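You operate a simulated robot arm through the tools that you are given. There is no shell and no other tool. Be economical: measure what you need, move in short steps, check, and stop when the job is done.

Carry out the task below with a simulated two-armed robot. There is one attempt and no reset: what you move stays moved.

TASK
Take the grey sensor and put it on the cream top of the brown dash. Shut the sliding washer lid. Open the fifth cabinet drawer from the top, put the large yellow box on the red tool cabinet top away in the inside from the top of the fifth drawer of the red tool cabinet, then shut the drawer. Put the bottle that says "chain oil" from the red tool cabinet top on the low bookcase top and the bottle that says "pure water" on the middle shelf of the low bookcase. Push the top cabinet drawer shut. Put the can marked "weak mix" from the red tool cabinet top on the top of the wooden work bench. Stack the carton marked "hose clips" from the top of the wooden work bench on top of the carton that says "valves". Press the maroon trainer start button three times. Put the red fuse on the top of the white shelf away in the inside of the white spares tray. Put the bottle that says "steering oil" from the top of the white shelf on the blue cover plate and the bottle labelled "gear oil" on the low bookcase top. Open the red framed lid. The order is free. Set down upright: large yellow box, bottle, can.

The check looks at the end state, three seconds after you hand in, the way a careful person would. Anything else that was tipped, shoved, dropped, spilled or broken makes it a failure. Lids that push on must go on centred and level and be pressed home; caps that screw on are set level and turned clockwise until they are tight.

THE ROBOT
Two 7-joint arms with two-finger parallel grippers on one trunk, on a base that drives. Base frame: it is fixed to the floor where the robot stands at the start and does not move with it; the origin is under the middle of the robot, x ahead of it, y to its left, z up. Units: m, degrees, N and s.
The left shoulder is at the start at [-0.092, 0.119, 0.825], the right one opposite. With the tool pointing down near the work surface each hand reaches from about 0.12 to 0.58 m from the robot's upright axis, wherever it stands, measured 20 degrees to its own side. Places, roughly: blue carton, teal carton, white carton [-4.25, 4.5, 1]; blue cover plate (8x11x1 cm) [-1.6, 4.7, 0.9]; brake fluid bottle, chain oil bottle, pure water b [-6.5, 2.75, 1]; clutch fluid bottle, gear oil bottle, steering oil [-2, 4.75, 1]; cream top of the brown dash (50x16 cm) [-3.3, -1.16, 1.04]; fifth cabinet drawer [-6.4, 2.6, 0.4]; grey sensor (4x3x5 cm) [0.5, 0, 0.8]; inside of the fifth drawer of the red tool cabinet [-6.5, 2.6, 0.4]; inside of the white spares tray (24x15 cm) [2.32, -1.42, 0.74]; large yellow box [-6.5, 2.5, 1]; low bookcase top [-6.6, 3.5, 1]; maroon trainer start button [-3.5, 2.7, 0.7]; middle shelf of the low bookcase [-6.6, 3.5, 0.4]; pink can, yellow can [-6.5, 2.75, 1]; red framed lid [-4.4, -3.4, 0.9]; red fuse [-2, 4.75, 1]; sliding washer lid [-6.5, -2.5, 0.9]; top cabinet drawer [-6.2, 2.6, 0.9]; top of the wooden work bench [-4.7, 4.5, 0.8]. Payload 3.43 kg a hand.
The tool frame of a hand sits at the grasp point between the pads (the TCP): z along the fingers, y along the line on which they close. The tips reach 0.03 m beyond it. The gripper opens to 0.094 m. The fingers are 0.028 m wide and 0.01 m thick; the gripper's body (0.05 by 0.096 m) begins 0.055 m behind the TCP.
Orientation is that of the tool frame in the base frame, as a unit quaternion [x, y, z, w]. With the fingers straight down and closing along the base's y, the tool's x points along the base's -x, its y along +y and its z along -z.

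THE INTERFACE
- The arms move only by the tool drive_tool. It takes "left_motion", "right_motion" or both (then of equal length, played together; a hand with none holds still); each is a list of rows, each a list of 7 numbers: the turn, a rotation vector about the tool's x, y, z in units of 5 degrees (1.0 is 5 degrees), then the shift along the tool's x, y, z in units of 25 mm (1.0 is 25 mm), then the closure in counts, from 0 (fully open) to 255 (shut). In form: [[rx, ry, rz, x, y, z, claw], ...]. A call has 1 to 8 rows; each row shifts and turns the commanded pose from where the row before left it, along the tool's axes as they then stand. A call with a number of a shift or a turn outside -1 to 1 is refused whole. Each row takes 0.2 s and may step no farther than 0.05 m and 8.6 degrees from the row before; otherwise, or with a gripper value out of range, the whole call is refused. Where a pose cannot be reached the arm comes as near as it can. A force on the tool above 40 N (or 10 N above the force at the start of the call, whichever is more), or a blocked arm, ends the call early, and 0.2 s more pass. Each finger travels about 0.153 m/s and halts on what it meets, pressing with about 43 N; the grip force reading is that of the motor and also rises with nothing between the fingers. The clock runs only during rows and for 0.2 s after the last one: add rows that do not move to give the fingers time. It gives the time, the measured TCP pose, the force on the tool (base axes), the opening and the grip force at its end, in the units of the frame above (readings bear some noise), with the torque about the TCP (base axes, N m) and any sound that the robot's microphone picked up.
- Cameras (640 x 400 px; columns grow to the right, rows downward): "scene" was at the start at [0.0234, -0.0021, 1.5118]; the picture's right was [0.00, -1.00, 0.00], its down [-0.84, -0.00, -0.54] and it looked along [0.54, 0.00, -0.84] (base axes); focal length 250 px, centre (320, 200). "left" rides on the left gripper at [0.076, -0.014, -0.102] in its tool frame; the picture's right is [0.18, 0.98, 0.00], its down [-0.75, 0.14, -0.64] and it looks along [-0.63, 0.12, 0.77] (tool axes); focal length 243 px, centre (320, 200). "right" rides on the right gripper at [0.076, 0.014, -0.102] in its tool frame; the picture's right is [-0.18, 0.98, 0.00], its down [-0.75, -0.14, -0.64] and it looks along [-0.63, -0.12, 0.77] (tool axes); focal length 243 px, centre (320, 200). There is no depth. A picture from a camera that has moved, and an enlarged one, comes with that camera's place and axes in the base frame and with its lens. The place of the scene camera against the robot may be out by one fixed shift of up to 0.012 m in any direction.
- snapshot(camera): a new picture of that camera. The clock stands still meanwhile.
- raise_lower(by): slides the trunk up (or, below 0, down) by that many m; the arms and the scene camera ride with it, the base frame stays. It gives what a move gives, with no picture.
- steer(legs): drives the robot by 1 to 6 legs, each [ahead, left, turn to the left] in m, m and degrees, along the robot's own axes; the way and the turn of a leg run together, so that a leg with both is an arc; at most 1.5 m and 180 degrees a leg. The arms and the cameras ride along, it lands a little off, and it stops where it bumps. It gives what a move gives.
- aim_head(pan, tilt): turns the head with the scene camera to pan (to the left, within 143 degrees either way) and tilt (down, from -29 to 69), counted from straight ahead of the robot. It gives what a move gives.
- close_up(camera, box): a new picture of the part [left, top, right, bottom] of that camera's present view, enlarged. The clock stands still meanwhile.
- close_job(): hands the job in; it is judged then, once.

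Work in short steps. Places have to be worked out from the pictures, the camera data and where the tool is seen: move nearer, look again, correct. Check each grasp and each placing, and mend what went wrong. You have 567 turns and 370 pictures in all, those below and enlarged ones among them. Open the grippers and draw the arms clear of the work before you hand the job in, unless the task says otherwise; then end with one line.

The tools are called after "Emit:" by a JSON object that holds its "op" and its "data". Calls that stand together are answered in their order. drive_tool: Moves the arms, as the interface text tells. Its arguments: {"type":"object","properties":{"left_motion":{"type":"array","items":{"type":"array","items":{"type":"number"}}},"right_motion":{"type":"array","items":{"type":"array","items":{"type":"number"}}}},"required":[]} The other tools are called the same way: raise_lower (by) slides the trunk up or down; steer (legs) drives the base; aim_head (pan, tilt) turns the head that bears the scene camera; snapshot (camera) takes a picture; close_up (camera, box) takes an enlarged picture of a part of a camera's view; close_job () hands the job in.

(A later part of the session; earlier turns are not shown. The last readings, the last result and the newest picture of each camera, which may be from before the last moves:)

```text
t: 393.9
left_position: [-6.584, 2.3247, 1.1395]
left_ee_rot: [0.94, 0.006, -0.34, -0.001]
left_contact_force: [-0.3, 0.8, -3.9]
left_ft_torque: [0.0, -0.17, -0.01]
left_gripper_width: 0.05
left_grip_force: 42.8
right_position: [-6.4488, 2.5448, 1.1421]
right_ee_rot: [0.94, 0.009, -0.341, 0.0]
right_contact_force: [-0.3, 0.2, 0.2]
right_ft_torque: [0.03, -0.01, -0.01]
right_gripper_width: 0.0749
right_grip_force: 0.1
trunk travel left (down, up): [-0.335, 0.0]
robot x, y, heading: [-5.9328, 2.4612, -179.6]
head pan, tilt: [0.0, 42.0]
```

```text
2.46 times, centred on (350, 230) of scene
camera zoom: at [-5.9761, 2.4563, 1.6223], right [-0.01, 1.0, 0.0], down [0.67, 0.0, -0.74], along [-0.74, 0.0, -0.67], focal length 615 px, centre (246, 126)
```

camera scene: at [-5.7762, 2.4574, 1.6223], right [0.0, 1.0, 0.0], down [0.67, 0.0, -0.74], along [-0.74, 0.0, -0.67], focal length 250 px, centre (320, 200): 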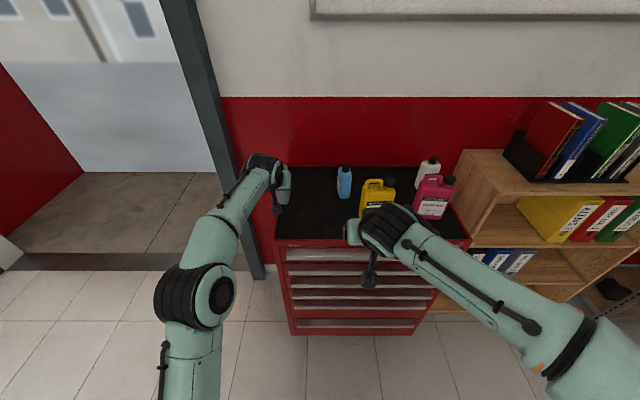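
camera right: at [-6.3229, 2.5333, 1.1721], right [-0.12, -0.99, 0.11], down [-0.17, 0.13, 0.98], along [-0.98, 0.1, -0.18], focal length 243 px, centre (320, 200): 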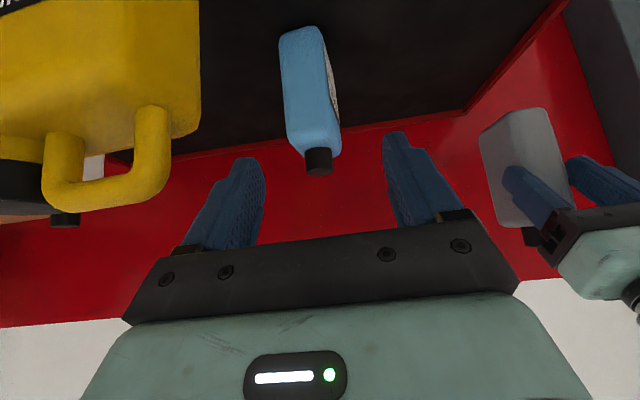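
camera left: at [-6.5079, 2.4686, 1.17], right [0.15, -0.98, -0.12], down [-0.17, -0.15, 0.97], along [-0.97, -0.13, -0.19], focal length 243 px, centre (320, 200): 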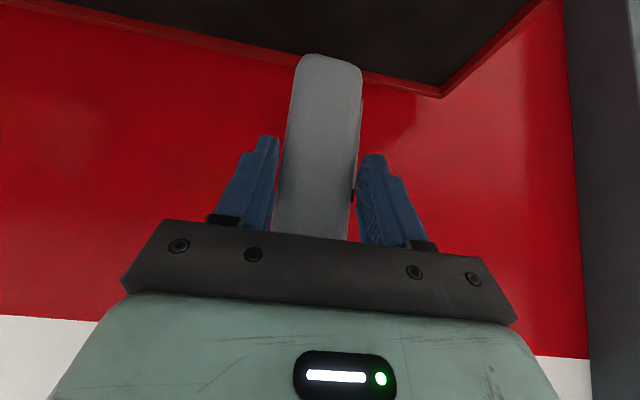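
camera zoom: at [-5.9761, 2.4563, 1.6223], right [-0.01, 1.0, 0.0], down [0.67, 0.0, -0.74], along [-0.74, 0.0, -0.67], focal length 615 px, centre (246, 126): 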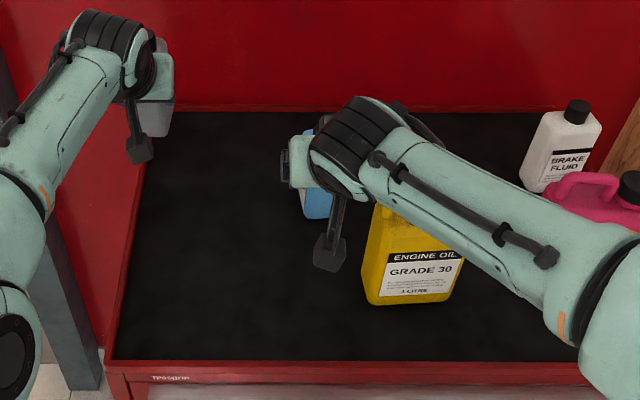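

White reads "BRAKE FLUID", so grey is the chain oil. Clearances look fine; I advance on the blue bottle and grip it.

Emit:
{"op": "drive_tool", "data": {"right_motion": [[0, 0, 0, 0, -0.16, 0.9, 52], [0, 0, 0, 0, 0, 0.9, 52], [0, 0, 0, 0, 0, 0.9, 52], [0, 0, 0, 0, 0, 0.9, 52], [0, 0, 0, -0.1, 0, 0.9, 52], [0, 0, 0, 0, 0, 0.4, 52]]}}

Emit:
{"op": "snapshot", "data": {"camera": "right"}}

```text
t: 395.3
left_position: [-6.5836, 2.324, 1.1389]
left_ee_rot: [0.94, 0.005, -0.34, -0.001]
left_contact_force: [0.2, -0.1, -3.7]
left_ft_torque: [0.02, -0.15, 0.01]
left_gripper_width: 0.0497
left_grip_force: 42.3
right_position: [-6.5266, 2.5509, 1.0505]
right_ee_rot: [0.94, 0.009, -0.34, -0.001]
right_contact_force: [0.3, 0.9, -0.8]
right_ft_torque: [0.0, 0.04, 0.01]
right_gripper_width: 0.0745
right_grip_force: 0.1
trunk travel left (down, up): [-0.335, 0.0]
robot x, y, heading: [-5.9325, 2.4584, -179.7]
head pan, tilt: [0.0, 42.0]
```

```text
215 pictures are left
camera right: at [-6.4012, 2.5373, 1.0799], right [-0.12, -0.99, 0.11], down [-0.17, 0.13, 0.98], along [-0.98, 0.1, -0.18], focal length 243 px, centre (320, 200)
```

right: 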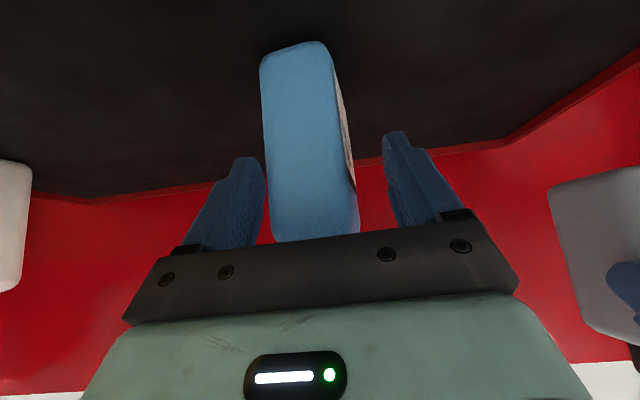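

Emit:
{"op": "drive_tool", "data": {"right_motion": [[0, 0, 0, 0, -0.2, 0, 100], [0, 0, 0, 0, 0, 0, 255], [0, 0, 0, 0, 0, 0, 255], [0, 0, 0, 0, 0, 0, 255], [0, 0, 0, -0.51, 0, -0.61, 255], [0, 0, 0, -0.51, 0, -0.61, 255], [0, 0, 0, -0.51, 0, -0.61, 255], [0, 0, 0, -0.51, 0, -0.61, 255]]}}

Emit:
{"op": "snapshot", "data": {"camera": "right"}}

Emit:
{"op": "snapshot", "data": {"camera": "scene"}}

```text
t: 397.1
left_position: [-6.5837, 2.3235, 1.1408]
left_ee_rot: [0.94, 0.005, -0.34, -0.002]
left_contact_force: [0.1, 0.2, -4.1]
left_ft_torque: [-0.02, -0.15, 0.0]
left_gripper_width: 0.0499
left_grip_force: 42.3
right_position: [-6.5276, 2.5517, 1.1266]
right_ee_rot: [0.94, 0.01, -0.34, 0.0]
right_contact_force: [0.0, -0.3, -3.8]
right_ft_torque: [0.03, -0.13, -0.04]
right_gripper_width: 0.0505
right_grip_force: 42.8
trunk travel left (down, up): [-0.335, 0.0]
robot x, y, heading: [-5.9324, 2.4554, -179.7]
head pan, tilt: [0.0, 42.0]
```

```text
214 pictures are left
camera right: at [-6.4031, 2.5386, 1.1579], right [-0.12, -0.99, 0.11], down [-0.17, 0.13, 0.98], along [-0.98, 0.1, -0.18], focal length 243 px, centre (320, 200)
```

right: 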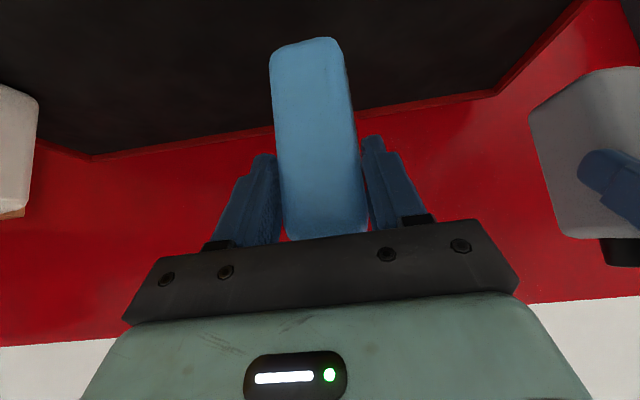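

```text
213 pictures are left
camera scene: at [-5.9755, 2.4563, 1.6223], right [-0.01, 1.0, 0.0], down [0.67, 0.0, -0.74], along [-0.74, 0.0, -0.67], focal length 250 px, centre (320, 200)
```

scene: 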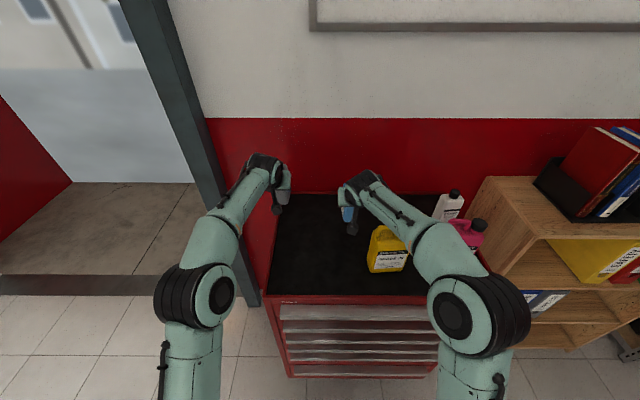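

Both bottles are held. I back off and slide right to the bookcase.

Emit:
{"op": "steer", "data": {"legs": [[-0.45, 0, 0], [0, -0.84, -0.3]]}}

Emit:
{"op": "snapshot", "data": {"camera": "scene"}}

```text
t: 407.0
left_position: [-6.1297, 3.1563, 1.1392]
left_ee_rot: [0.94, -0.003, -0.341, -0.004]
left_contact_force: [-0.2, 0.5, -4.1]
left_ft_torque: [-0.03, -0.16, -0.01]
left_gripper_width: 0.0498
left_grip_force: 43.3
right_position: [-6.0711, 3.3806, 1.127]
right_ee_rot: [0.94, 0.002, -0.34, -0.003]
right_contact_force: [0.5, -0.2, -3.7]
right_ft_torque: [0.01, -0.09, -0.01]
right_gripper_width: 0.0503
right_grip_force: 43.1
trunk travel left (down, up): [-0.335, 0.0]
robot x, y, heading: [-5.4771, 3.2789, 179.3]
head pan, tilt: [0.0, 42.0]
```

```text
212 pictures are left
camera scene: at [-5.5194, 3.2772, 1.6223], right [0.01, 1.0, 0.0], down [0.67, -0.01, -0.74], along [-0.74, 0.01, -0.67], focal length 250 px, centre (320, 200)
```

scene: 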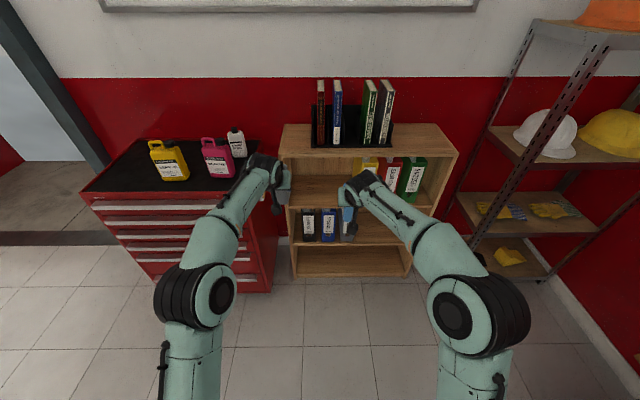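

Bookcase: front x about -6.48, top z 1.03, middle shelf about 0.36; left free spot on top at y 3.17. I pull the right hand up and back, then approach with the chain oil.

Emit:
{"op": "drive_tool", "data": {"right_motion": [[0, 0, 0, 0.3, 0, -0.9, 255], [0, 0, 0, 0.3, 0, -0.9, 255], [0, 0, 0, 0.3, 0, -0.9, 255], [0, 0, 0, 0.3, 0, -0.9, 255]]}}

Emit:
{"op": "steer", "data": {"legs": [[0.42, -0.015, 0.5]]}}

Emit:
{"op": "snapshot", "data": {"camera": "scene"}}

Emit:
{"op": "snapshot", "data": {"camera": "left"}}

```text
t: 408.0
left_position: [-6.129, 3.1563, 1.1411]
left_ee_rot: [0.94, -0.003, -0.341, -0.004]
left_contact_force: [1.4, 0.3, -4.1]
left_ft_torque: [-0.05, -0.17, 0.02]
left_gripper_width: 0.0498
left_grip_force: 42.5
right_position: [-5.9891, 3.3806, 1.1743]
right_ee_rot: [0.94, 0.001, -0.341, -0.003]
right_contact_force: [0.2, -0.3, -3.7]
right_ft_torque: [-0.02, -0.1, -0.01]
right_gripper_width: 0.0503
right_grip_force: 43.2
trunk travel left (down, up): [-0.335, 0.0]
robot x, y, heading: [-5.4788, 3.2781, 179.6]
head pan, tilt: [0.0, 42.0]
```

```text
t: 410.6
left_position: [-6.5557, 3.1682, 1.1407]
left_ee_rot: [0.94, 0.001, -0.34, -0.003]
left_contact_force: [2.9, -0.7, 5.5]
left_ft_torque: [0.04, -0.84, -0.1]
left_gripper_width: 0.0503
left_grip_force: 42.9
right_position: [-6.4164, 3.3931, 1.1747]
right_ee_rot: [0.94, 0.005, -0.341, -0.001]
right_contact_force: [0.3, -1.0, -3.1]
right_ft_torque: [0.02, -0.12, 0.04]
right_gripper_width: 0.05
right_grip_force: 42.5
trunk travel left (down, up): [-0.335, 0.0]
robot x, y, heading: [-5.906, 3.2975, 180.0]
head pan, tilt: [0.0, 42.0]
```

```text
211 pictures are left
camera scene: at [-5.946, 3.2948, 1.6222], right [0.0, 1.0, 0.0], down [0.67, 0.0, -0.74], along [-0.74, 0.0, -0.67], focal length 250 px, centre (320, 200)
```

scene: 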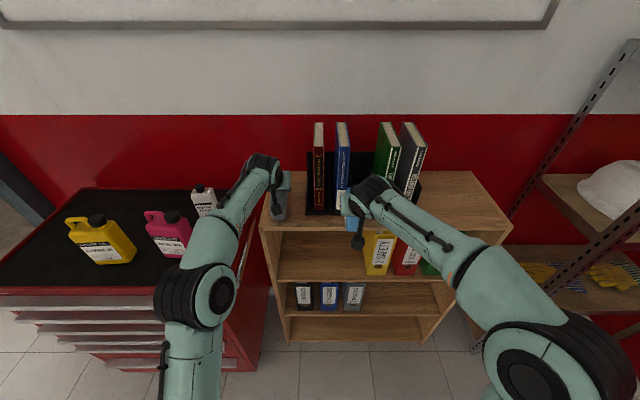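

```text
210 pictures are left
camera left: at [-6.4308, 3.1822, 1.1697], right [0.14, -0.98, -0.12], down [-0.17, -0.15, 0.97], along [-0.98, -0.12, -0.19], focal length 243 px, centre (320, 200)
```

left: 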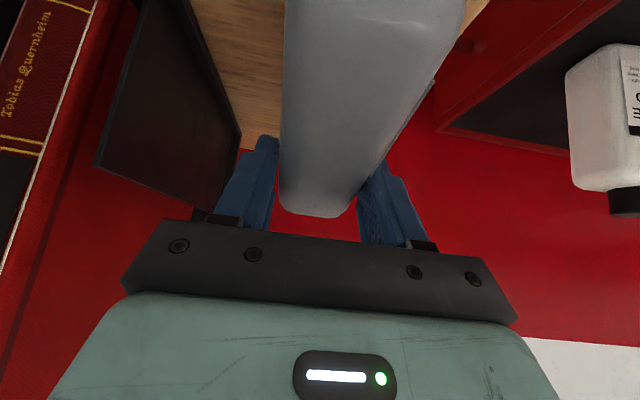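

The bottle's bottom caught the bookcase edge (it hangs lower than I thought) and swung in the grip. I lift it and look at its tilt.

Emit:
{"op": "drive_tool", "data": {"left_motion": [[0, 0, 0, -0.4, 0, -0.61, 255], [0, 0, 0, -0.4, 0, -0.61, 255], [0, 0, 0, -0.4, 0, -0.61, 255], [0, 0, 0, -0.4, 0, -0.61, 255]]}}

Emit:
{"op": "steer", "data": {"legs": [[-0.12, 0, 0]]}}

Emit:
{"op": "close_up", "data": {"camera": "scene", "box": [220, 120, 380, 220]}}

Emit:
{"op": "snapshot", "data": {"camera": "left"}}

Emit:
{"op": "snapshot", "data": {"camera": "right"}}

```text
t: 411.6
left_position: [-6.5471, 3.167, 1.2146]
left_ee_rot: [0.941, 0.0, -0.339, -0.003]
left_contact_force: [0.1, 0.9, -4.4]
left_ft_torque: [0.0, 0.03, 0.0]
left_gripper_width: 0.0502
left_grip_force: 43.9
right_position: [-6.4192, 3.3926, 1.1759]
right_ee_rot: [0.94, 0.005, -0.34, -0.002]
right_contact_force: [-0.3, 0.3, -3.6]
right_ft_torque: [0.01, -0.1, -0.01]
right_gripper_width: 0.0503
right_grip_force: 42.8
trunk travel left (down, up): [-0.335, 0.0]
robot x, y, heading: [-5.9032, 3.2996, 179.7]
head pan, tilt: [0.0, 42.0]
```

```text
t: 412.9
left_position: [-6.4316, 3.1678, 1.214]
left_ee_rot: [0.941, -0.001, -0.34, -0.003]
left_contact_force: [-0.2, -0.7, -3.6]
left_ft_torque: [0.03, 0.03, 0.01]
left_gripper_width: 0.0505
left_grip_force: 43.1
right_position: [-6.3016, 3.3942, 1.174]
right_ee_rot: [0.94, 0.004, -0.341, -0.002]
right_contact_force: [-0.4, 0.1, -4.0]
right_ft_torque: [-0.01, -0.15, -0.03]
right_gripper_width: 0.0502
right_grip_force: 43.5
trunk travel left (down, up): [-0.335, 0.0]
robot x, y, heading: [-5.7868, 3.2981, 179.8]
head pan, tilt: [0.0, 42.0]
```

```text
4.00 times, centred on (300, 170) of scene
camera zoom: at [-5.8302, 3.2943, 1.6225], right [0.01, 1.0, 0.0], down [0.67, 0.0, -0.74], along [-0.74, 0.0, -0.67], focal length 999 px, centre (400, 320)
```

zoom: 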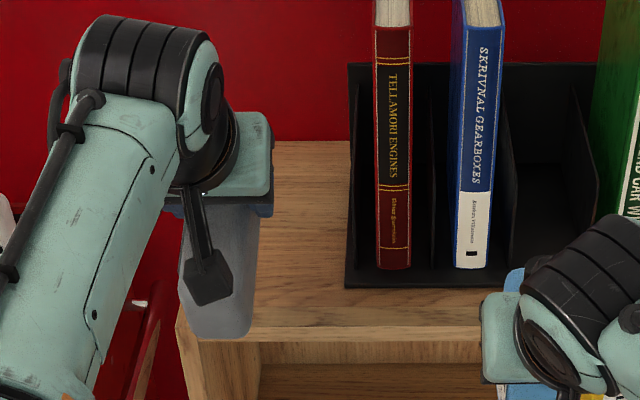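

```text
208 pictures are left
camera left: at [-6.3064, 3.1821, 1.2448], right [0.14, -0.98, -0.12], down [-0.17, -0.15, 0.97], along [-0.98, -0.12, -0.19], focal length 243 px, centre (320, 200)
```

left: 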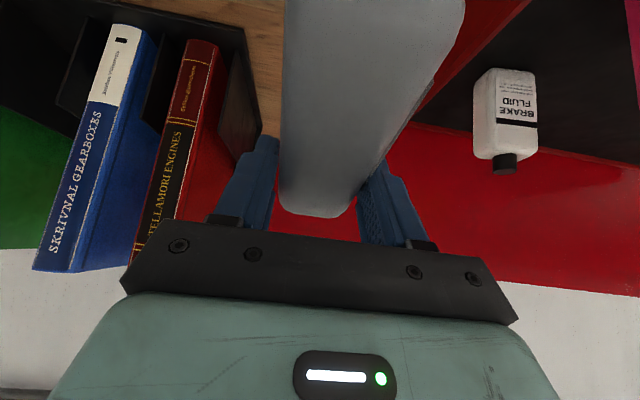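

```text
207 pictures are left
camera right: at [-6.176, 3.3803, 1.2048], right [-0.14, -0.98, 0.11], down [-0.17, 0.13, 0.98], along [-0.98, 0.11, -0.18], focal length 243 px, centre (320, 200)
```

right: 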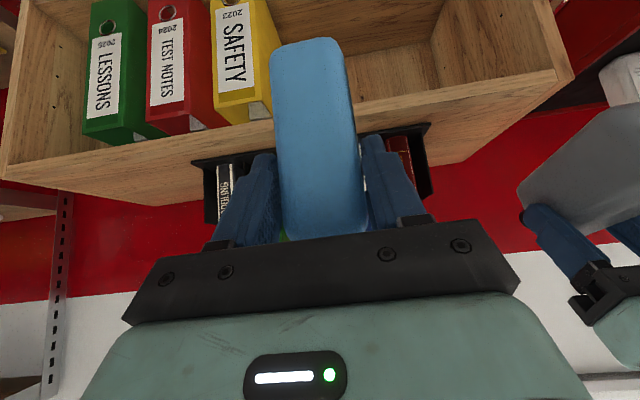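

Emit:
{"op": "close_up", "data": {"camera": "right", "box": [440, 40, 640, 340]}}

```text
1.33 times, centred on (540, 190) of right
camera zoom: at [-6.176, 3.3803, 1.2048], right [-0.14, -0.98, 0.11], down [-0.17, 0.13, 0.98], along [-0.98, 0.11, -0.18], focal length 324 px, centre (27, 213)
```

zoom: 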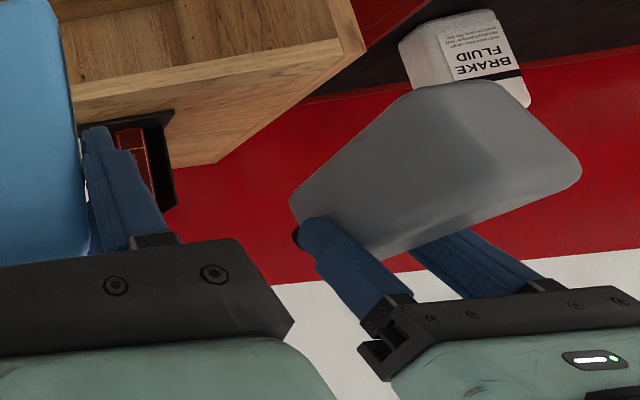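

The bottle has swung by some 50–70°. I can compensate by pitching the tool further forward. I back up more and rotate the left tool 40°, then look.

Emit:
{"op": "steer", "data": {"legs": [[-0.25, 0, 0]]}}

Emit:
{"op": "drive_tool", "data": {"left_motion": [[0, -1, 0, 0, 0, 0, 255], [0, -1, 0, 0, 0, 0, 255], [0, -1, 0, 0, 0, 0, 255], [0, -1, 0, 0, 0, 0, 255], [0, -1, 0, 0, 0, 0, 255], [0, -1, 0, 0, 0, 0, 255], [0, -1, 0, 0, 0, 0, 255], [0, -1, 0, 0, 0, 0, 255]]}}

Emit:
{"op": "close_up", "data": {"camera": "scene", "box": [200, 120, 360, 220]}}

Emit:
{"op": "snapshot", "data": {"camera": "right"}}

```text
t: 414.7
left_position: [-6.1807, 3.1652, 1.2132]
left_ee_rot: [0.941, 0.0, -0.339, -0.002]
left_contact_force: [0.0, 0.0, -3.7]
left_ft_torque: [-0.03, 0.07, -0.01]
left_gripper_width: 0.0501
left_grip_force: 42.7
right_position: [-6.0528, 3.3921, 1.1745]
right_ee_rot: [0.94, 0.004, -0.341, -0.002]
right_contact_force: [-0.8, 0.5, -3.0]
right_ft_torque: [0.04, -0.1, -0.01]
right_gripper_width: 0.0501
right_grip_force: 42.9
trunk travel left (down, up): [-0.335, 0.0]
robot x, y, heading: [-5.5377, 3.2965, 179.9]
head pan, tilt: [0.0, 42.0]
```

```text
t: 416.5
left_position: [-6.1807, 3.1658, 1.2126]
left_ee_rot: [0.768, 0.001, -0.641, -0.002]
left_contact_force: [-0.1, 0.3, -2.9]
left_ft_torque: [0.03, -0.11, 0.02]
left_gripper_width: 0.0503
left_grip_force: 42.6
right_position: [-6.051, 3.3935, 1.1736]
right_ee_rot: [0.94, 0.004, -0.34, -0.002]
right_contact_force: [0.1, 0.0, -3.9]
right_ft_torque: [0.01, -0.11, -0.02]
right_gripper_width: 0.0499
right_grip_force: 43.2
trunk travel left (down, up): [-0.335, 0.0]
robot x, y, heading: [-5.5376, 3.2966, 180.0]
head pan, tilt: [0.0, 42.0]
```

```text
4.00 times, centred on (280, 170) of scene
camera zoom: at [-5.5797, 3.2934, 1.6223], right [0.0, 1.0, 0.0], down [0.67, 0.0, -0.74], along [-0.74, 0.0, -0.67], focal length 999 px, centre (480, 320)
```

zoom: 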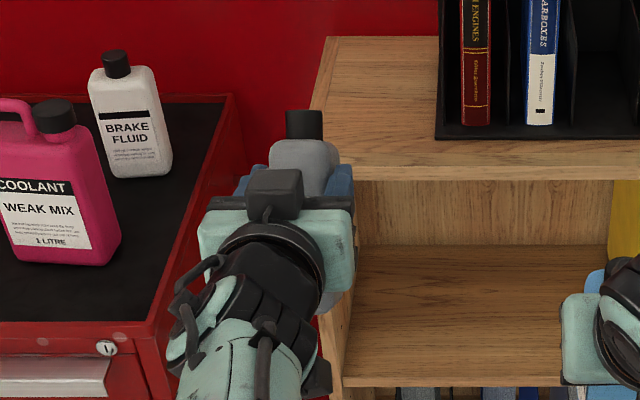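

```text
204 pictures are left
camera right: at [-5.9257, 3.3788, 1.2041], right [-0.13, -0.98, 0.11], down [-0.17, 0.13, 0.98], along [-0.98, 0.11, -0.19], focal length 243 px, centre (320, 200)
```

right: 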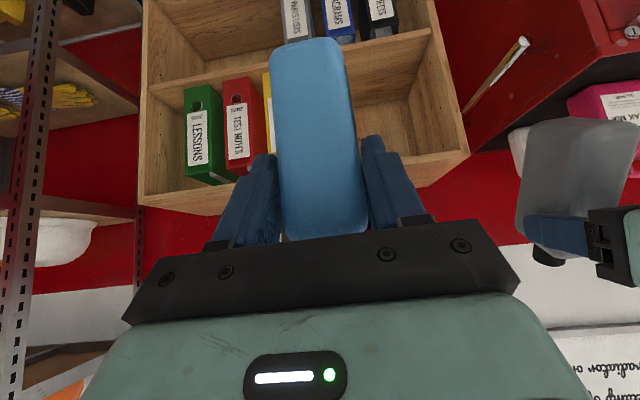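

Emit:
{"op": "close_up", "data": {"camera": "right", "box": [480, 90, 640, 290]}}

```text
2.00 times, centred on (560, 190) of right
camera zoom: at [-5.9257, 3.3788, 1.2041], right [-0.13, -0.98, 0.11], down [-0.17, 0.13, 0.98], along [-0.98, 0.11, -0.19], focal length 485 px, centre (-160, 220)
```

zoom: 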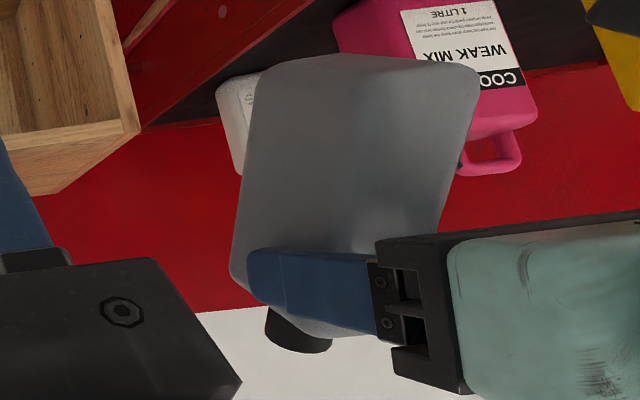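

The bottle still leans about 30° (bottom toward me). I'll level the tool (90°), then set it on the roomy right part of the bookcase top, pressing and dragging slightly toward me so it rights itself. First: rotate 10° more, retract the right hand, and shift right.

Emit:
{"op": "drive_tool", "data": {"left_motion": [[0, -1, 0, 0, 0, 0, 255], [0, -1, 0, 0, 0, 0, 255], [0, 0, 0, 0, 0, 0, 255], [0, 0, 0, 0, 0, 0, 255]], "right_motion": [[0, 0, 0, 0.77, 0, -0.64, 255], [0, 0, 0, 0.77, 0, -0.64, 255], [0, 0, 0, 0.77, 0, -0.64, 255], [0, 0, 0, 0.77, 0, -0.64, 255]]}}

Emit:
{"op": "steer", "data": {"legs": [[0, -0.58, 0]]}}

Emit:
{"op": "steer", "data": {"legs": [[0.25, 0, 0]]}}

Emit:
{"op": "snapshot", "data": {"camera": "scene"}}

Emit:
{"op": "snapshot", "data": {"camera": "left"}}

```text
t: 417.5
left_position: [-6.1793, 3.1665, 1.2138]
left_ee_rot: [0.709, 0.001, -0.706, -0.002]
left_contact_force: [0.4, 0.2, -3.7]
left_ft_torque: [-0.03, -0.1, 0.04]
left_gripper_width: 0.0504
left_grip_force: 43.2
right_position: [-5.95, 3.3926, 1.1716]
right_ee_rot: [0.94, 0.004, -0.341, -0.002]
right_contact_force: [0.3, 0.1, -2.5]
right_ft_torque: [0.02, -0.1, 0.0]
right_gripper_width: 0.0501
right_grip_force: 43.2
trunk travel left (down, up): [-0.335, 0.0]
robot x, y, heading: [-5.5365, 3.2954, 179.9]
head pan, tilt: [0.0, 42.0]
```

```text
t: 423.0
left_position: [-6.1763, 3.7507, 1.2135]
left_ee_rot: [0.709, -0.003, -0.705, -0.006]
left_contact_force: [-0.5, -0.3, -4.8]
left_ft_torque: [-0.01, -0.07, -0.02]
left_gripper_width: 0.0503
left_grip_force: 42.9
right_position: [-5.9453, 3.9751, 1.1721]
right_ee_rot: [0.94, 0.0, -0.341, -0.003]
right_contact_force: [0.1, -0.8, -4.2]
right_ft_torque: [0.02, -0.09, 0.02]
right_gripper_width: 0.0501
right_grip_force: 43.0
trunk travel left (down, up): [-0.335, 0.0]
robot x, y, heading: [-5.5336, 3.8708, 178.9]
head pan, tilt: [0.0, 42.0]
```

```text
t: 424.9
left_position: [-6.4262, 3.7529, 1.2135]
left_ee_rot: [0.709, -0.002, -0.705, -0.005]
left_contact_force: [0.0, -0.5, -2.8]
left_ft_torque: [0.03, -0.09, -0.02]
left_gripper_width: 0.0502
left_grip_force: 42.9
right_position: [-6.1972, 3.9767, 1.1712]
right_ee_rot: [0.941, 0.002, -0.34, -0.003]
right_contact_force: [0.7, -0.5, -2.8]
right_ft_torque: [0.01, -0.08, 0.01]
right_gripper_width: 0.05
right_grip_force: 43.2
trunk travel left (down, up): [-0.335, 0.0]
robot x, y, heading: [-5.7811, 3.8786, 179.1]
head pan, tilt: [0.0, 42.0]
```

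```text
202 pictures are left
camera scene: at [-5.8249, 3.8752, 1.6221], right [0.01, 1.0, 0.0], down [0.67, -0.01, -0.74], along [-0.74, 0.01, -0.67], focal length 250 px, centre (320, 200)
```

scene: 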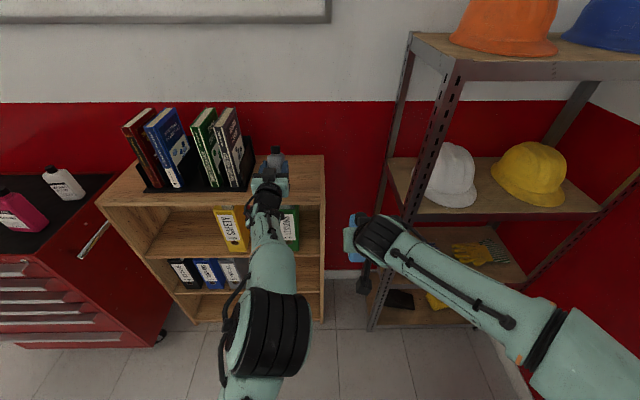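

```text
201 pictures are left
camera left: at [-6.3233, 3.7673, 1.1379], right [-0.01, -0.98, -0.19], down [0.64, -0.15, 0.76], along [-0.77, -0.11, 0.63], focal length 243 px, centre (320, 200)
```

left: 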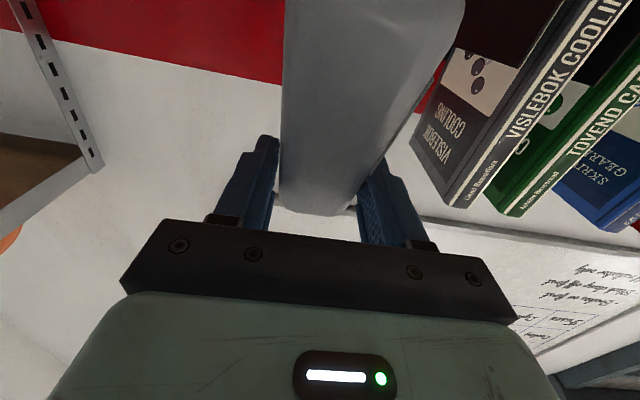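

Top front edge is x = -6.48, right end y = 3.88; the bottle is at y 3.753, well placed. I drive ahead 0.17 m.

Emit:
{"op": "steer", "data": {"legs": [[0.17, 0, 0.7]]}}

Emit:
{"op": "drive_tool", "data": {"left_motion": [[0, 0, 0, 0.6, 0, 0, 255], [0, 0, 0, 0.6, 0, 0, 255], [0, 0, 0, 0.5, 0, 0, 255]]}}

Emit:
{"op": "close_up", "data": {"camera": "scene", "box": [200, 120, 380, 240]}}

Emit:
{"op": "snapshot", "data": {"camera": "right"}}

```text
t: 426.4
left_position: [-6.5978, 3.7447, 1.2145]
left_ee_rot: [0.709, 0.004, -0.706, 0.001]
left_contact_force: [-0.3, -0.7, -3.8]
left_ft_torque: [-0.01, -0.08, -0.01]
left_gripper_width: 0.0504
left_grip_force: 42.8
right_position: [-6.3693, 3.9721, 1.1712]
right_ee_rot: [0.941, 0.007, -0.339, -0.001]
right_contact_force: [-0.6, 0.4, -3.2]
right_ft_torque: [-0.01, -0.12, 0.02]
right_gripper_width: 0.0502
right_grip_force: 42.9
trunk travel left (down, up): [-0.335, 0.0]
robot x, y, heading: [-5.9566, 3.879, -179.5]
head pan, tilt: [0.0, 42.0]
```

```text
t: 427.1
left_position: [-6.5985, 3.7451, 1.1697]
left_ee_rot: [0.709, 0.004, -0.705, 0.001]
left_contact_force: [0.1, -0.2, -3.8]
left_ft_torque: [-0.02, -0.09, 0.01]
left_gripper_width: 0.0502
left_grip_force: 43.5
right_position: [-6.3712, 3.9718, 1.1708]
right_ee_rot: [0.94, 0.009, -0.34, 0.0]
right_contact_force: [0.1, -1.4, -2.9]
right_ft_torque: [-0.01, -0.09, 0.0]
right_gripper_width: 0.0498
right_grip_force: 43.2
trunk travel left (down, up): [-0.335, 0.0]
robot x, y, heading: [-5.958, 3.8759, -180.0]
head pan, tilt: [0.0, 42.0]
```

```text
3.33 times, centred on (290, 180) of scene
camera zoom: at [-5.9987, 3.8751, 1.6223], right [0.0, 1.0, 0.0], down [0.67, 0.0, -0.74], along [-0.74, 0.0, -0.67], focal length 832 px, centre (420, 267)
```

zoom: 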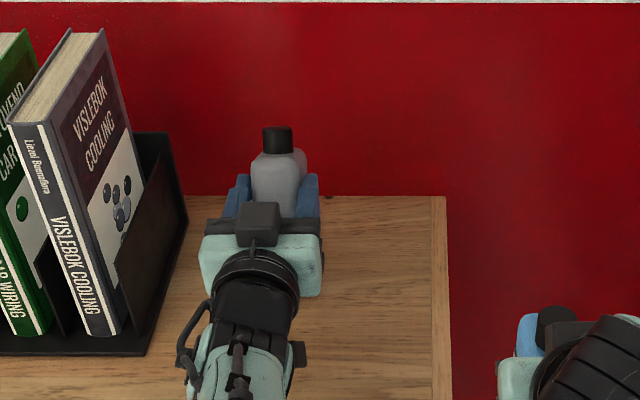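

```text
199 pictures are left
camera right: at [-6.2459, 3.9588, 1.2012], right [-0.13, -0.99, 0.11], down [-0.17, 0.13, 0.98], along [-0.98, 0.11, -0.19], focal length 243 px, centre (320, 200)
```

right: 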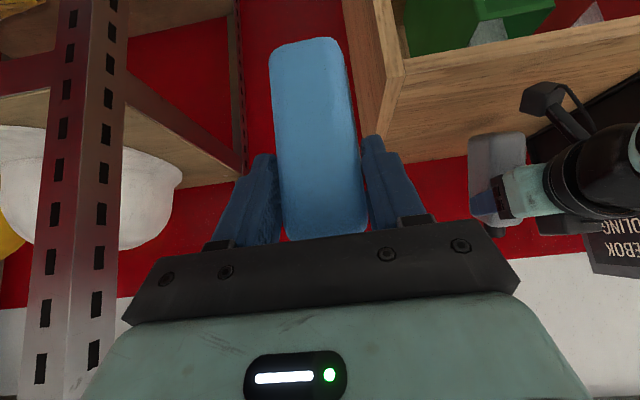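

I lower in small steps until contact.

Emit:
{"op": "drive_tool", "data": {"left_motion": [[0, 0, 0, 0.3, 0, 0, 255], [0, 0, 0, 0.3, 0, 0, 255], [0, 0, 0, 0.3, 0, 0, 255], [0, 0, 0, 0.25, 0, 0, 255], [0, 0, 0, 0.25, 0, 0, 255]]}}

Emit:
{"op": "snapshot", "data": {"camera": "right"}}

```text
t: 428.2
left_position: [-6.5966, 3.7446, 1.1576]
left_ee_rot: [-0.696, -0.006, 0.718, 0.002]
left_contact_force: [10.5, -0.8, 20.7]
left_ft_torque: [0.2, -3.84, -0.2]
left_gripper_width: 0.05
left_grip_force: 43.0
right_position: [-6.3678, 3.9719, 1.1714]
right_ee_rot: [0.94, 0.007, -0.34, -0.002]
right_contact_force: [-0.2, 0.6, -3.8]
right_ft_torque: [-0.02, -0.1, 0.0]
right_gripper_width: 0.0501
right_grip_force: 42.3
trunk travel left (down, up): [-0.335, 0.0]
robot x, y, heading: [-5.9583, 3.8765, -180.0]
head pan, tilt: [0.0, 42.0]
stopped in row 5 (left hand): the force on the tool passed its limit at 56 N (the readings are from after the stop); the commanded pose is now the measured one
```

```text
198 pictures are left
camera right: at [-6.2422, 3.9592, 1.201], right [-0.13, -0.99, 0.11], down [-0.17, 0.13, 0.98], along [-0.98, 0.11, -0.19], focal length 243 px, centre (320, 200)
```

right: 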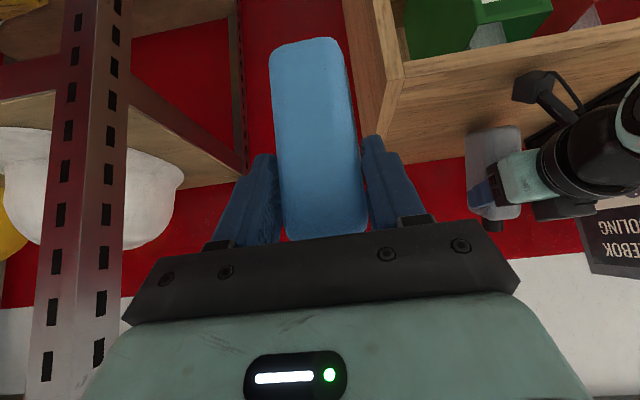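

The wrist camera touched the top. I lift 2.5 cm, shift toward me so the camera stays in front of the edge, pitch 4° more, then lower again.

Emit:
{"op": "drive_tool", "data": {"left_motion": [[0, 0, 0, -0.7, 0, 0, 255], [0, 0, 0, -0.4, 0, 0, 255], [0, -0.7, 0, 0, 0, -0.8, 255], [0, 0, 0, 0, 0, -0.8, 255]]}}

Emit:
{"op": "drive_tool", "data": {"left_motion": [[0, 0, 0, 0.4, 0, 0, 255], [0, 0, 0, 0.4, 0, 0, 255], [0, 0, 0, 0.3, 0, 0, 255], [0, 0, 0, 0.3, 0, 0, 255], [0, 0, 0, 0.2, 0, 0, 255], [0, 0, 0, 0.2, 0, 0, 255]]}}

Emit:
{"op": "snapshot", "data": {"camera": "right"}}

Emit:
{"op": "close_up", "data": {"camera": "scene", "box": [200, 120, 380, 240]}}

```text
t: 429.2
left_position: [-6.5573, 3.7423, 1.1791]
left_ee_rot: [-0.678, -0.005, 0.735, 0.001]
left_contact_force: [0.6, 0.0, -3.0]
left_ft_torque: [-0.03, -0.09, -0.03]
left_gripper_width: 0.0502
left_grip_force: 42.8
right_position: [-6.3704, 3.9722, 1.1719]
right_ee_rot: [0.94, 0.009, -0.34, 0.0]
right_contact_force: [-0.6, -0.8, -4.3]
right_ft_torque: [0.03, -0.08, 0.01]
right_gripper_width: 0.0501
right_grip_force: 42.3
trunk travel left (down, up): [-0.335, 0.0]
robot x, y, heading: [-5.9537, 3.8771, -179.6]
head pan, tilt: [0.0, 42.0]
```

```text
t: 430.2
left_position: [-6.5572, 3.7424, 1.1571]
left_ee_rot: [-0.667, -0.008, 0.745, 0.003]
left_contact_force: [16.8, -2.5, 18.0]
left_ft_torque: [0.05, -3.88, -0.32]
left_gripper_width: 0.0501
left_grip_force: 42.8
right_position: [-6.3664, 3.9714, 1.1716]
right_ee_rot: [0.94, 0.009, -0.34, -0.001]
right_contact_force: [0.1, -0.4, -4.0]
right_ft_torque: [-0.03, -0.14, 0.0]
right_gripper_width: 0.05
right_grip_force: 43.5
trunk travel left (down, up): [-0.335, 0.0]
robot x, y, heading: [-5.9554, 3.8758, -179.9]
head pan, tilt: [0.0, 42.0]
stopped in row 4 (left hand): the force on the tool passed its limit at 48 N (the readings are from after the stop); the commanded pose is now the measured one
```

```text
197 pictures are left
camera right: at [-6.2409, 3.9588, 1.2013], right [-0.13, -0.99, 0.11], down [-0.17, 0.13, 0.98], along [-0.98, 0.11, -0.18], focal length 243 px, centre (320, 200)
```

right: 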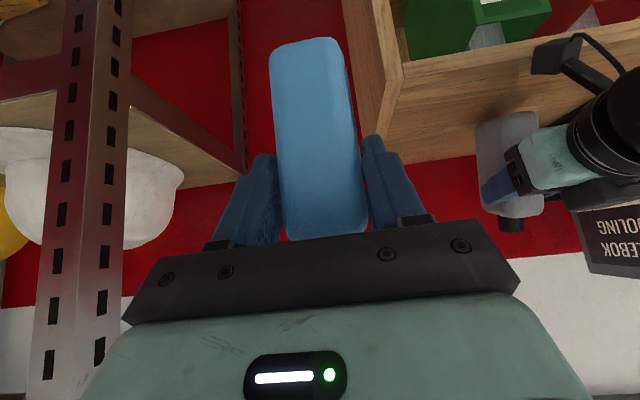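

```text
3.33 times, centred on (290, 180) of scene
camera zoom: at [-5.9922, 3.8753, 1.6223], right [0.0, 1.0, 0.0], down [0.67, 0.0, -0.75], along [-0.75, 0.0, -0.67], focal length 832 px, centre (420, 267)
```

zoom: 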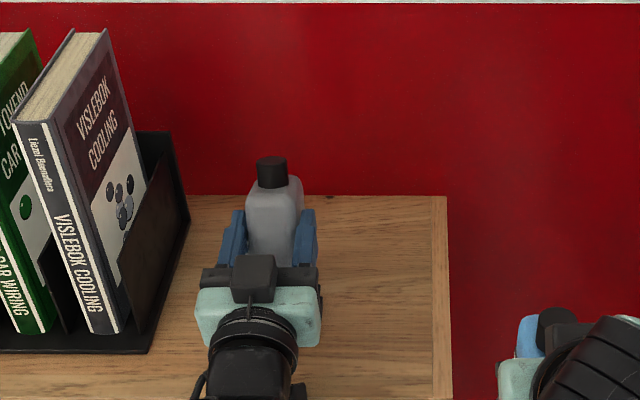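

The contact is again the camera, at the edge near x = -6.455. I lift, shift 4 cm more toward me, and lower again.

Emit:
{"op": "drive_tool", "data": {"left_motion": [[0, 0, 0, -0.8, 0, 0, 255], [0, 0.3, 0, 0, 0, -0.9, 255], [0, 0, 0, 0, 0, -0.9, 255], [0, 0, 0, 0.5, 0, 0, 255], [0, 0, 0, 0.4, 0, 0, 255], [0, 0, 0, 0.3, 0, 0, 255], [0, 0, 0, 0.3, 0, 0, 255], [0, 0, 0, 0.3, 0, 0, 255]]}}

Emit:
{"op": "snapshot", "data": {"camera": "right"}}

Emit:
{"op": "close_up", "data": {"camera": "scene", "box": [200, 120, 380, 240]}}

```text
t: 431.7
left_position: [-6.5172, 3.7439, 1.145]
left_ee_rot: [-0.668, -0.008, 0.744, 0.004]
left_contact_force: [3.0, 0.2, 10.8]
left_ft_torque: [-0.3, 0.24, 0.08]
left_gripper_width: 0.0505
left_grip_force: 42.7
right_position: [-6.3691, 3.9717, 1.1703]
right_ee_rot: [0.941, 0.009, -0.339, -0.001]
right_contact_force: [-1.0, -0.4, -3.9]
right_ft_torque: [0.0, -0.09, 0.03]
right_gripper_width: 0.0501
right_grip_force: 42.6
trunk travel left (down, up): [-0.335, 0.0]
robot x, y, heading: [-5.9563, 3.8767, -179.6]
head pan, tilt: [0.0, 42.0]
stopped in row 7 (left hand): the force on the tool passed its limit at 42 N (the readings are from after the stop); the commanded pose is now the measured one
```

```text
195 pictures are left
camera right: at [-6.2442, 3.959, 1.2002], right [-0.13, -0.99, 0.11], down [-0.17, 0.13, 0.98], along [-0.98, 0.11, -0.19], focal length 243 px, centre (320, 200)
```

right: 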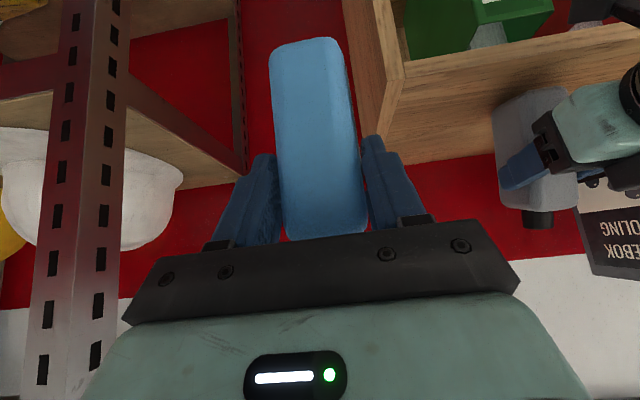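

```text
3.33 times, centred on (290, 180) of scene
camera zoom: at [-5.9969, 3.8755, 1.6221], right [0.0, 1.0, 0.0], down [0.67, 0.0, -0.74], along [-0.74, 0.0, -0.67], focal length 832 px, centre (420, 267)
```

zoom: 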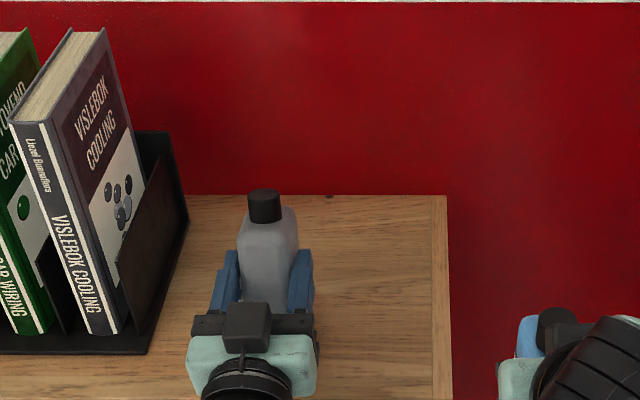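

Now the contact is the bottle's base (torque is small). I look at its lean.

Emit:
{"op": "close_up", "data": {"camera": "right", "box": [440, 60, 640, 260]}}

```text
2.00 times, centred on (540, 160) of right
camera zoom: at [-6.2442, 3.959, 1.2002], right [-0.13, -0.99, 0.11], down [-0.17, 0.13, 0.98], along [-0.98, 0.11, -0.19], focal length 485 px, centre (-120, 280)
```

zoom: 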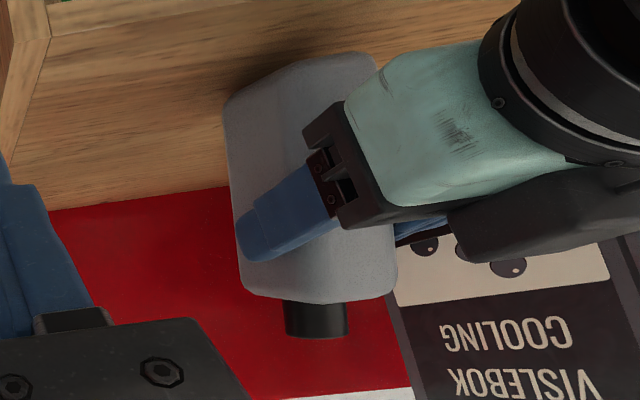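

It leans about 15°. I press lightly while drawing the hand toward me to right it.

Emit:
{"op": "drive_tool", "data": {"left_motion": [[0, 0, 0, 0.12, 0, -0.2, 255], [0, 0, 0, 0.08, 0, -0.2, 255], [0, 0, 0, 0.05, 0, -0.2, 255], [0, 0, 0, 0.05, 0, -0.2, 255]]}}

Emit:
{"op": "close_up", "data": {"camera": "right", "box": [440, 60, 640, 260]}}

```text
t: 432.7
left_position: [-6.4974, 3.7436, 1.1327]
left_ee_rot: [-0.672, -0.009, 0.741, 0.003]
left_contact_force: [-4.6, -2.9, 9.9]
left_ft_torque: [-0.53, 1.14, 0.05]
left_gripper_width: 0.0504
left_grip_force: 43.4
right_position: [-6.3703, 3.9713, 1.1718]
right_ee_rot: [0.94, 0.008, -0.34, -0.001]
right_contact_force: [0.0, -0.8, -3.4]
right_ft_torque: [-0.01, -0.13, -0.01]
right_gripper_width: 0.05
right_grip_force: 42.8
trunk travel left (down, up): [-0.335, 0.0]
robot x, y, heading: [-5.9512, 3.8771, -179.9]
head pan, tilt: [0.0, 42.0]
```

```text
2.00 times, centred on (540, 160) of right
camera zoom: at [-6.2445, 3.9585, 1.2012], right [-0.13, -0.99, 0.11], down [-0.17, 0.13, 0.98], along [-0.98, 0.1, -0.19], focal length 485 px, centre (-120, 280)
```

zoom: 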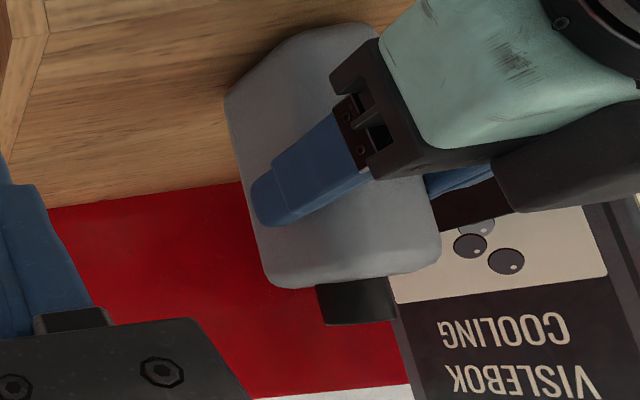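

Nearly upright now. I open the fingers gently and withdraw straight back.

Emit:
{"op": "drive_tool", "data": {"left_motion": [[0, 0, 0, 0, 0, 0, 200], [0, 0, 0, 0, 0, 0, 80], [0, 0, 0, 0, 0, 0, 40], [0, 0, 0, -0.1, 0, -0.5, 40], [0, 0, 0, 0, 0, -0.8, 40], [0, 0, 0, 0, 0, -0.8, 40], [0, 0, 0, 0, 0, -0.8, 40]]}}

Emit:
{"op": "close_up", "data": {"camera": "scene", "box": [200, 120, 380, 240]}}

Emit:
{"op": "close_up", "data": {"camera": "right", "box": [440, 60, 640, 260]}}

```text
t: 434.3
left_position: [-6.4233, 3.745, 1.1309]
left_ee_rot: [-0.671, -0.009, 0.741, 0.003]
left_contact_force: [0.2, -0.3, -0.9]
left_ft_torque: [-0.03, -0.02, 0.0]
left_gripper_width: 0.0793
left_grip_force: 0.0
right_position: [-6.3694, 3.9714, 1.1714]
right_ee_rot: [0.94, 0.008, -0.34, -0.001]
right_contact_force: [0.4, -0.1, -4.4]
right_ft_torque: [0.0, -0.11, -0.02]
right_gripper_width: 0.0501
right_grip_force: 43.4
trunk travel left (down, up): [-0.335, 0.0]
robot x, y, heading: [-5.9567, 3.8797, -179.9]
head pan, tilt: [0.0, 42.0]
```

```text
3.33 times, centred on (290, 180) of scene
camera zoom: at [-5.9966, 3.8751, 1.6223], right [0.0, 1.0, 0.0], down [0.67, 0.0, -0.74], along [-0.74, 0.0, -0.67], focal length 832 px, centre (420, 267)
```

zoom: 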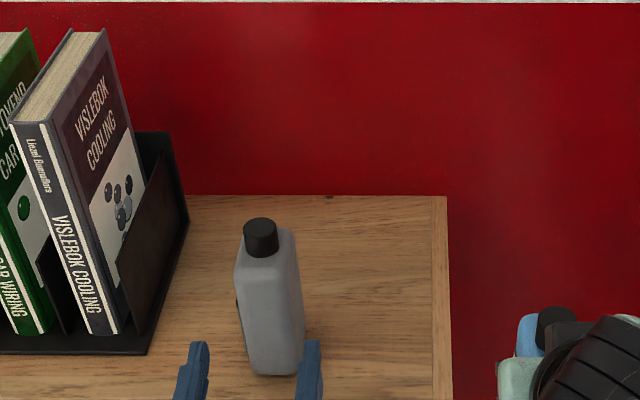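

```text
2.00 times, centred on (540, 160) of right
camera zoom: at [-6.2442, 3.9586, 1.2012], right [-0.13, -0.99, 0.11], down [-0.17, 0.13, 0.98], along [-0.98, 0.1, -0.19], focal length 485 px, centre (-120, 280)
```

zoom: 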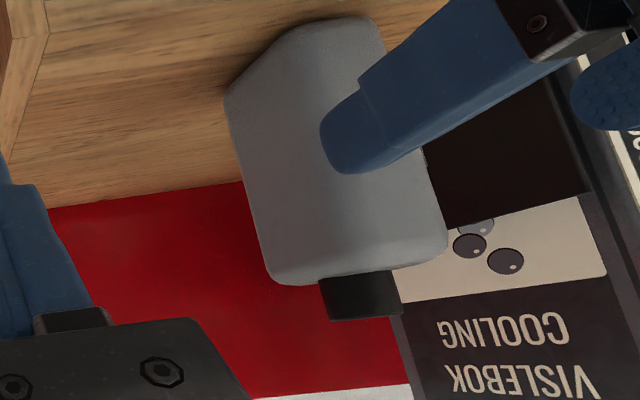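

The chain oil stands upright on the bookcase top. Next the pure water: I back off, shift so the right hand faces the free right part of the middle shelf, and lower the trunk.

Emit:
{"op": "steer", "data": {"legs": [[-0.35, 0, 0], [0, 0.27, 0]]}}

Emit:
{"op": "raise_lower", "data": {"by": -0.33}}

Emit:
{"op": "snapshot", "data": {"camera": "scene"}}

Emit:
{"op": "snapshot", "data": {"camera": "right"}}

```text
t: 439.1
left_position: [-6.0727, 3.4852, 1.1302]
left_ee_rot: [-0.672, -0.009, 0.741, 0.002]
left_contact_force: [-0.6, -0.1, -0.4]
left_ft_torque: [0.01, 0.0, 0.0]
left_gripper_width: 0.0795
left_grip_force: 0.0
right_position: [-6.0194, 3.7133, 1.1708]
right_ee_rot: [0.94, 0.01, -0.34, 0.0]
right_contact_force: [0.8, -1.0, -3.2]
right_ft_torque: [0.01, -0.09, 0.01]
right_gripper_width: 0.0503
right_grip_force: 42.9
trunk travel left (down, up): [-0.335, 0.0]
robot x, y, heading: [-5.6033, 3.6192, -179.5]
head pan, tilt: [0.0, 42.0]
```

```text
t: 442.4
left_position: [-6.0726, 3.4856, 0.8002]
left_ee_rot: [-0.671, -0.009, 0.741, 0.003]
left_contact_force: [1.0, 0.7, -0.4]
left_ft_torque: [0.0, -0.02, 0.01]
left_gripper_width: 0.0791
left_grip_force: 0.0
right_position: [-6.0189, 3.7125, 0.8417]
right_ee_rot: [0.94, 0.01, -0.34, 0.0]
right_contact_force: [-0.5, 0.5, -3.5]
right_ft_torque: [-0.02, -0.13, 0.01]
right_gripper_width: 0.0503
right_grip_force: 43.2
trunk travel left (down, up): [-0.005, 0.33]
robot x, y, heading: [-5.6049, 3.619, -179.8]
head pan, tilt: [0.0, 42.0]
```

```text
189 pictures are left
camera scene: at [-5.6959, 3.6169, 1.2851], right [-0.01, 1.0, 0.0], down [0.67, 0.0, -0.74], along [-0.74, -0.01, -0.67], focal length 250 px, centre (320, 200)
```

scene: 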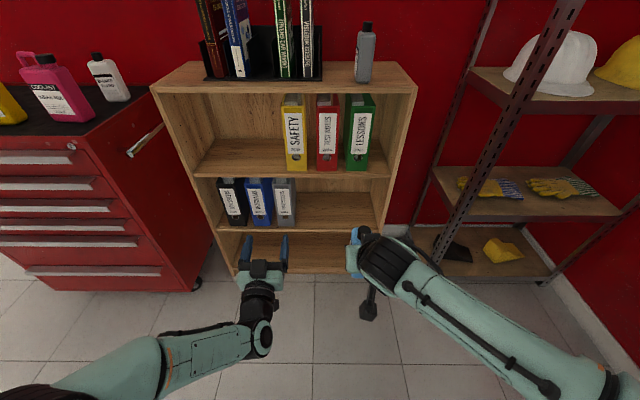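

```text
188 pictures are left
camera right: at [-5.8938, 3.7, 0.8713], right [-0.12, -0.99, 0.11], down [-0.17, 0.13, 0.98], along [-0.98, 0.1, -0.18], focal length 243 px, centre (320, 200)
```

right: 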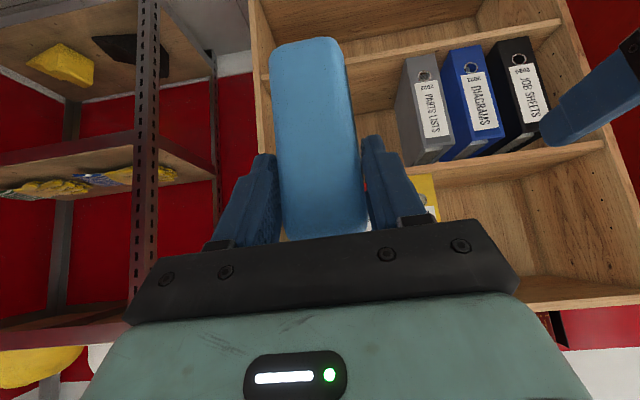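

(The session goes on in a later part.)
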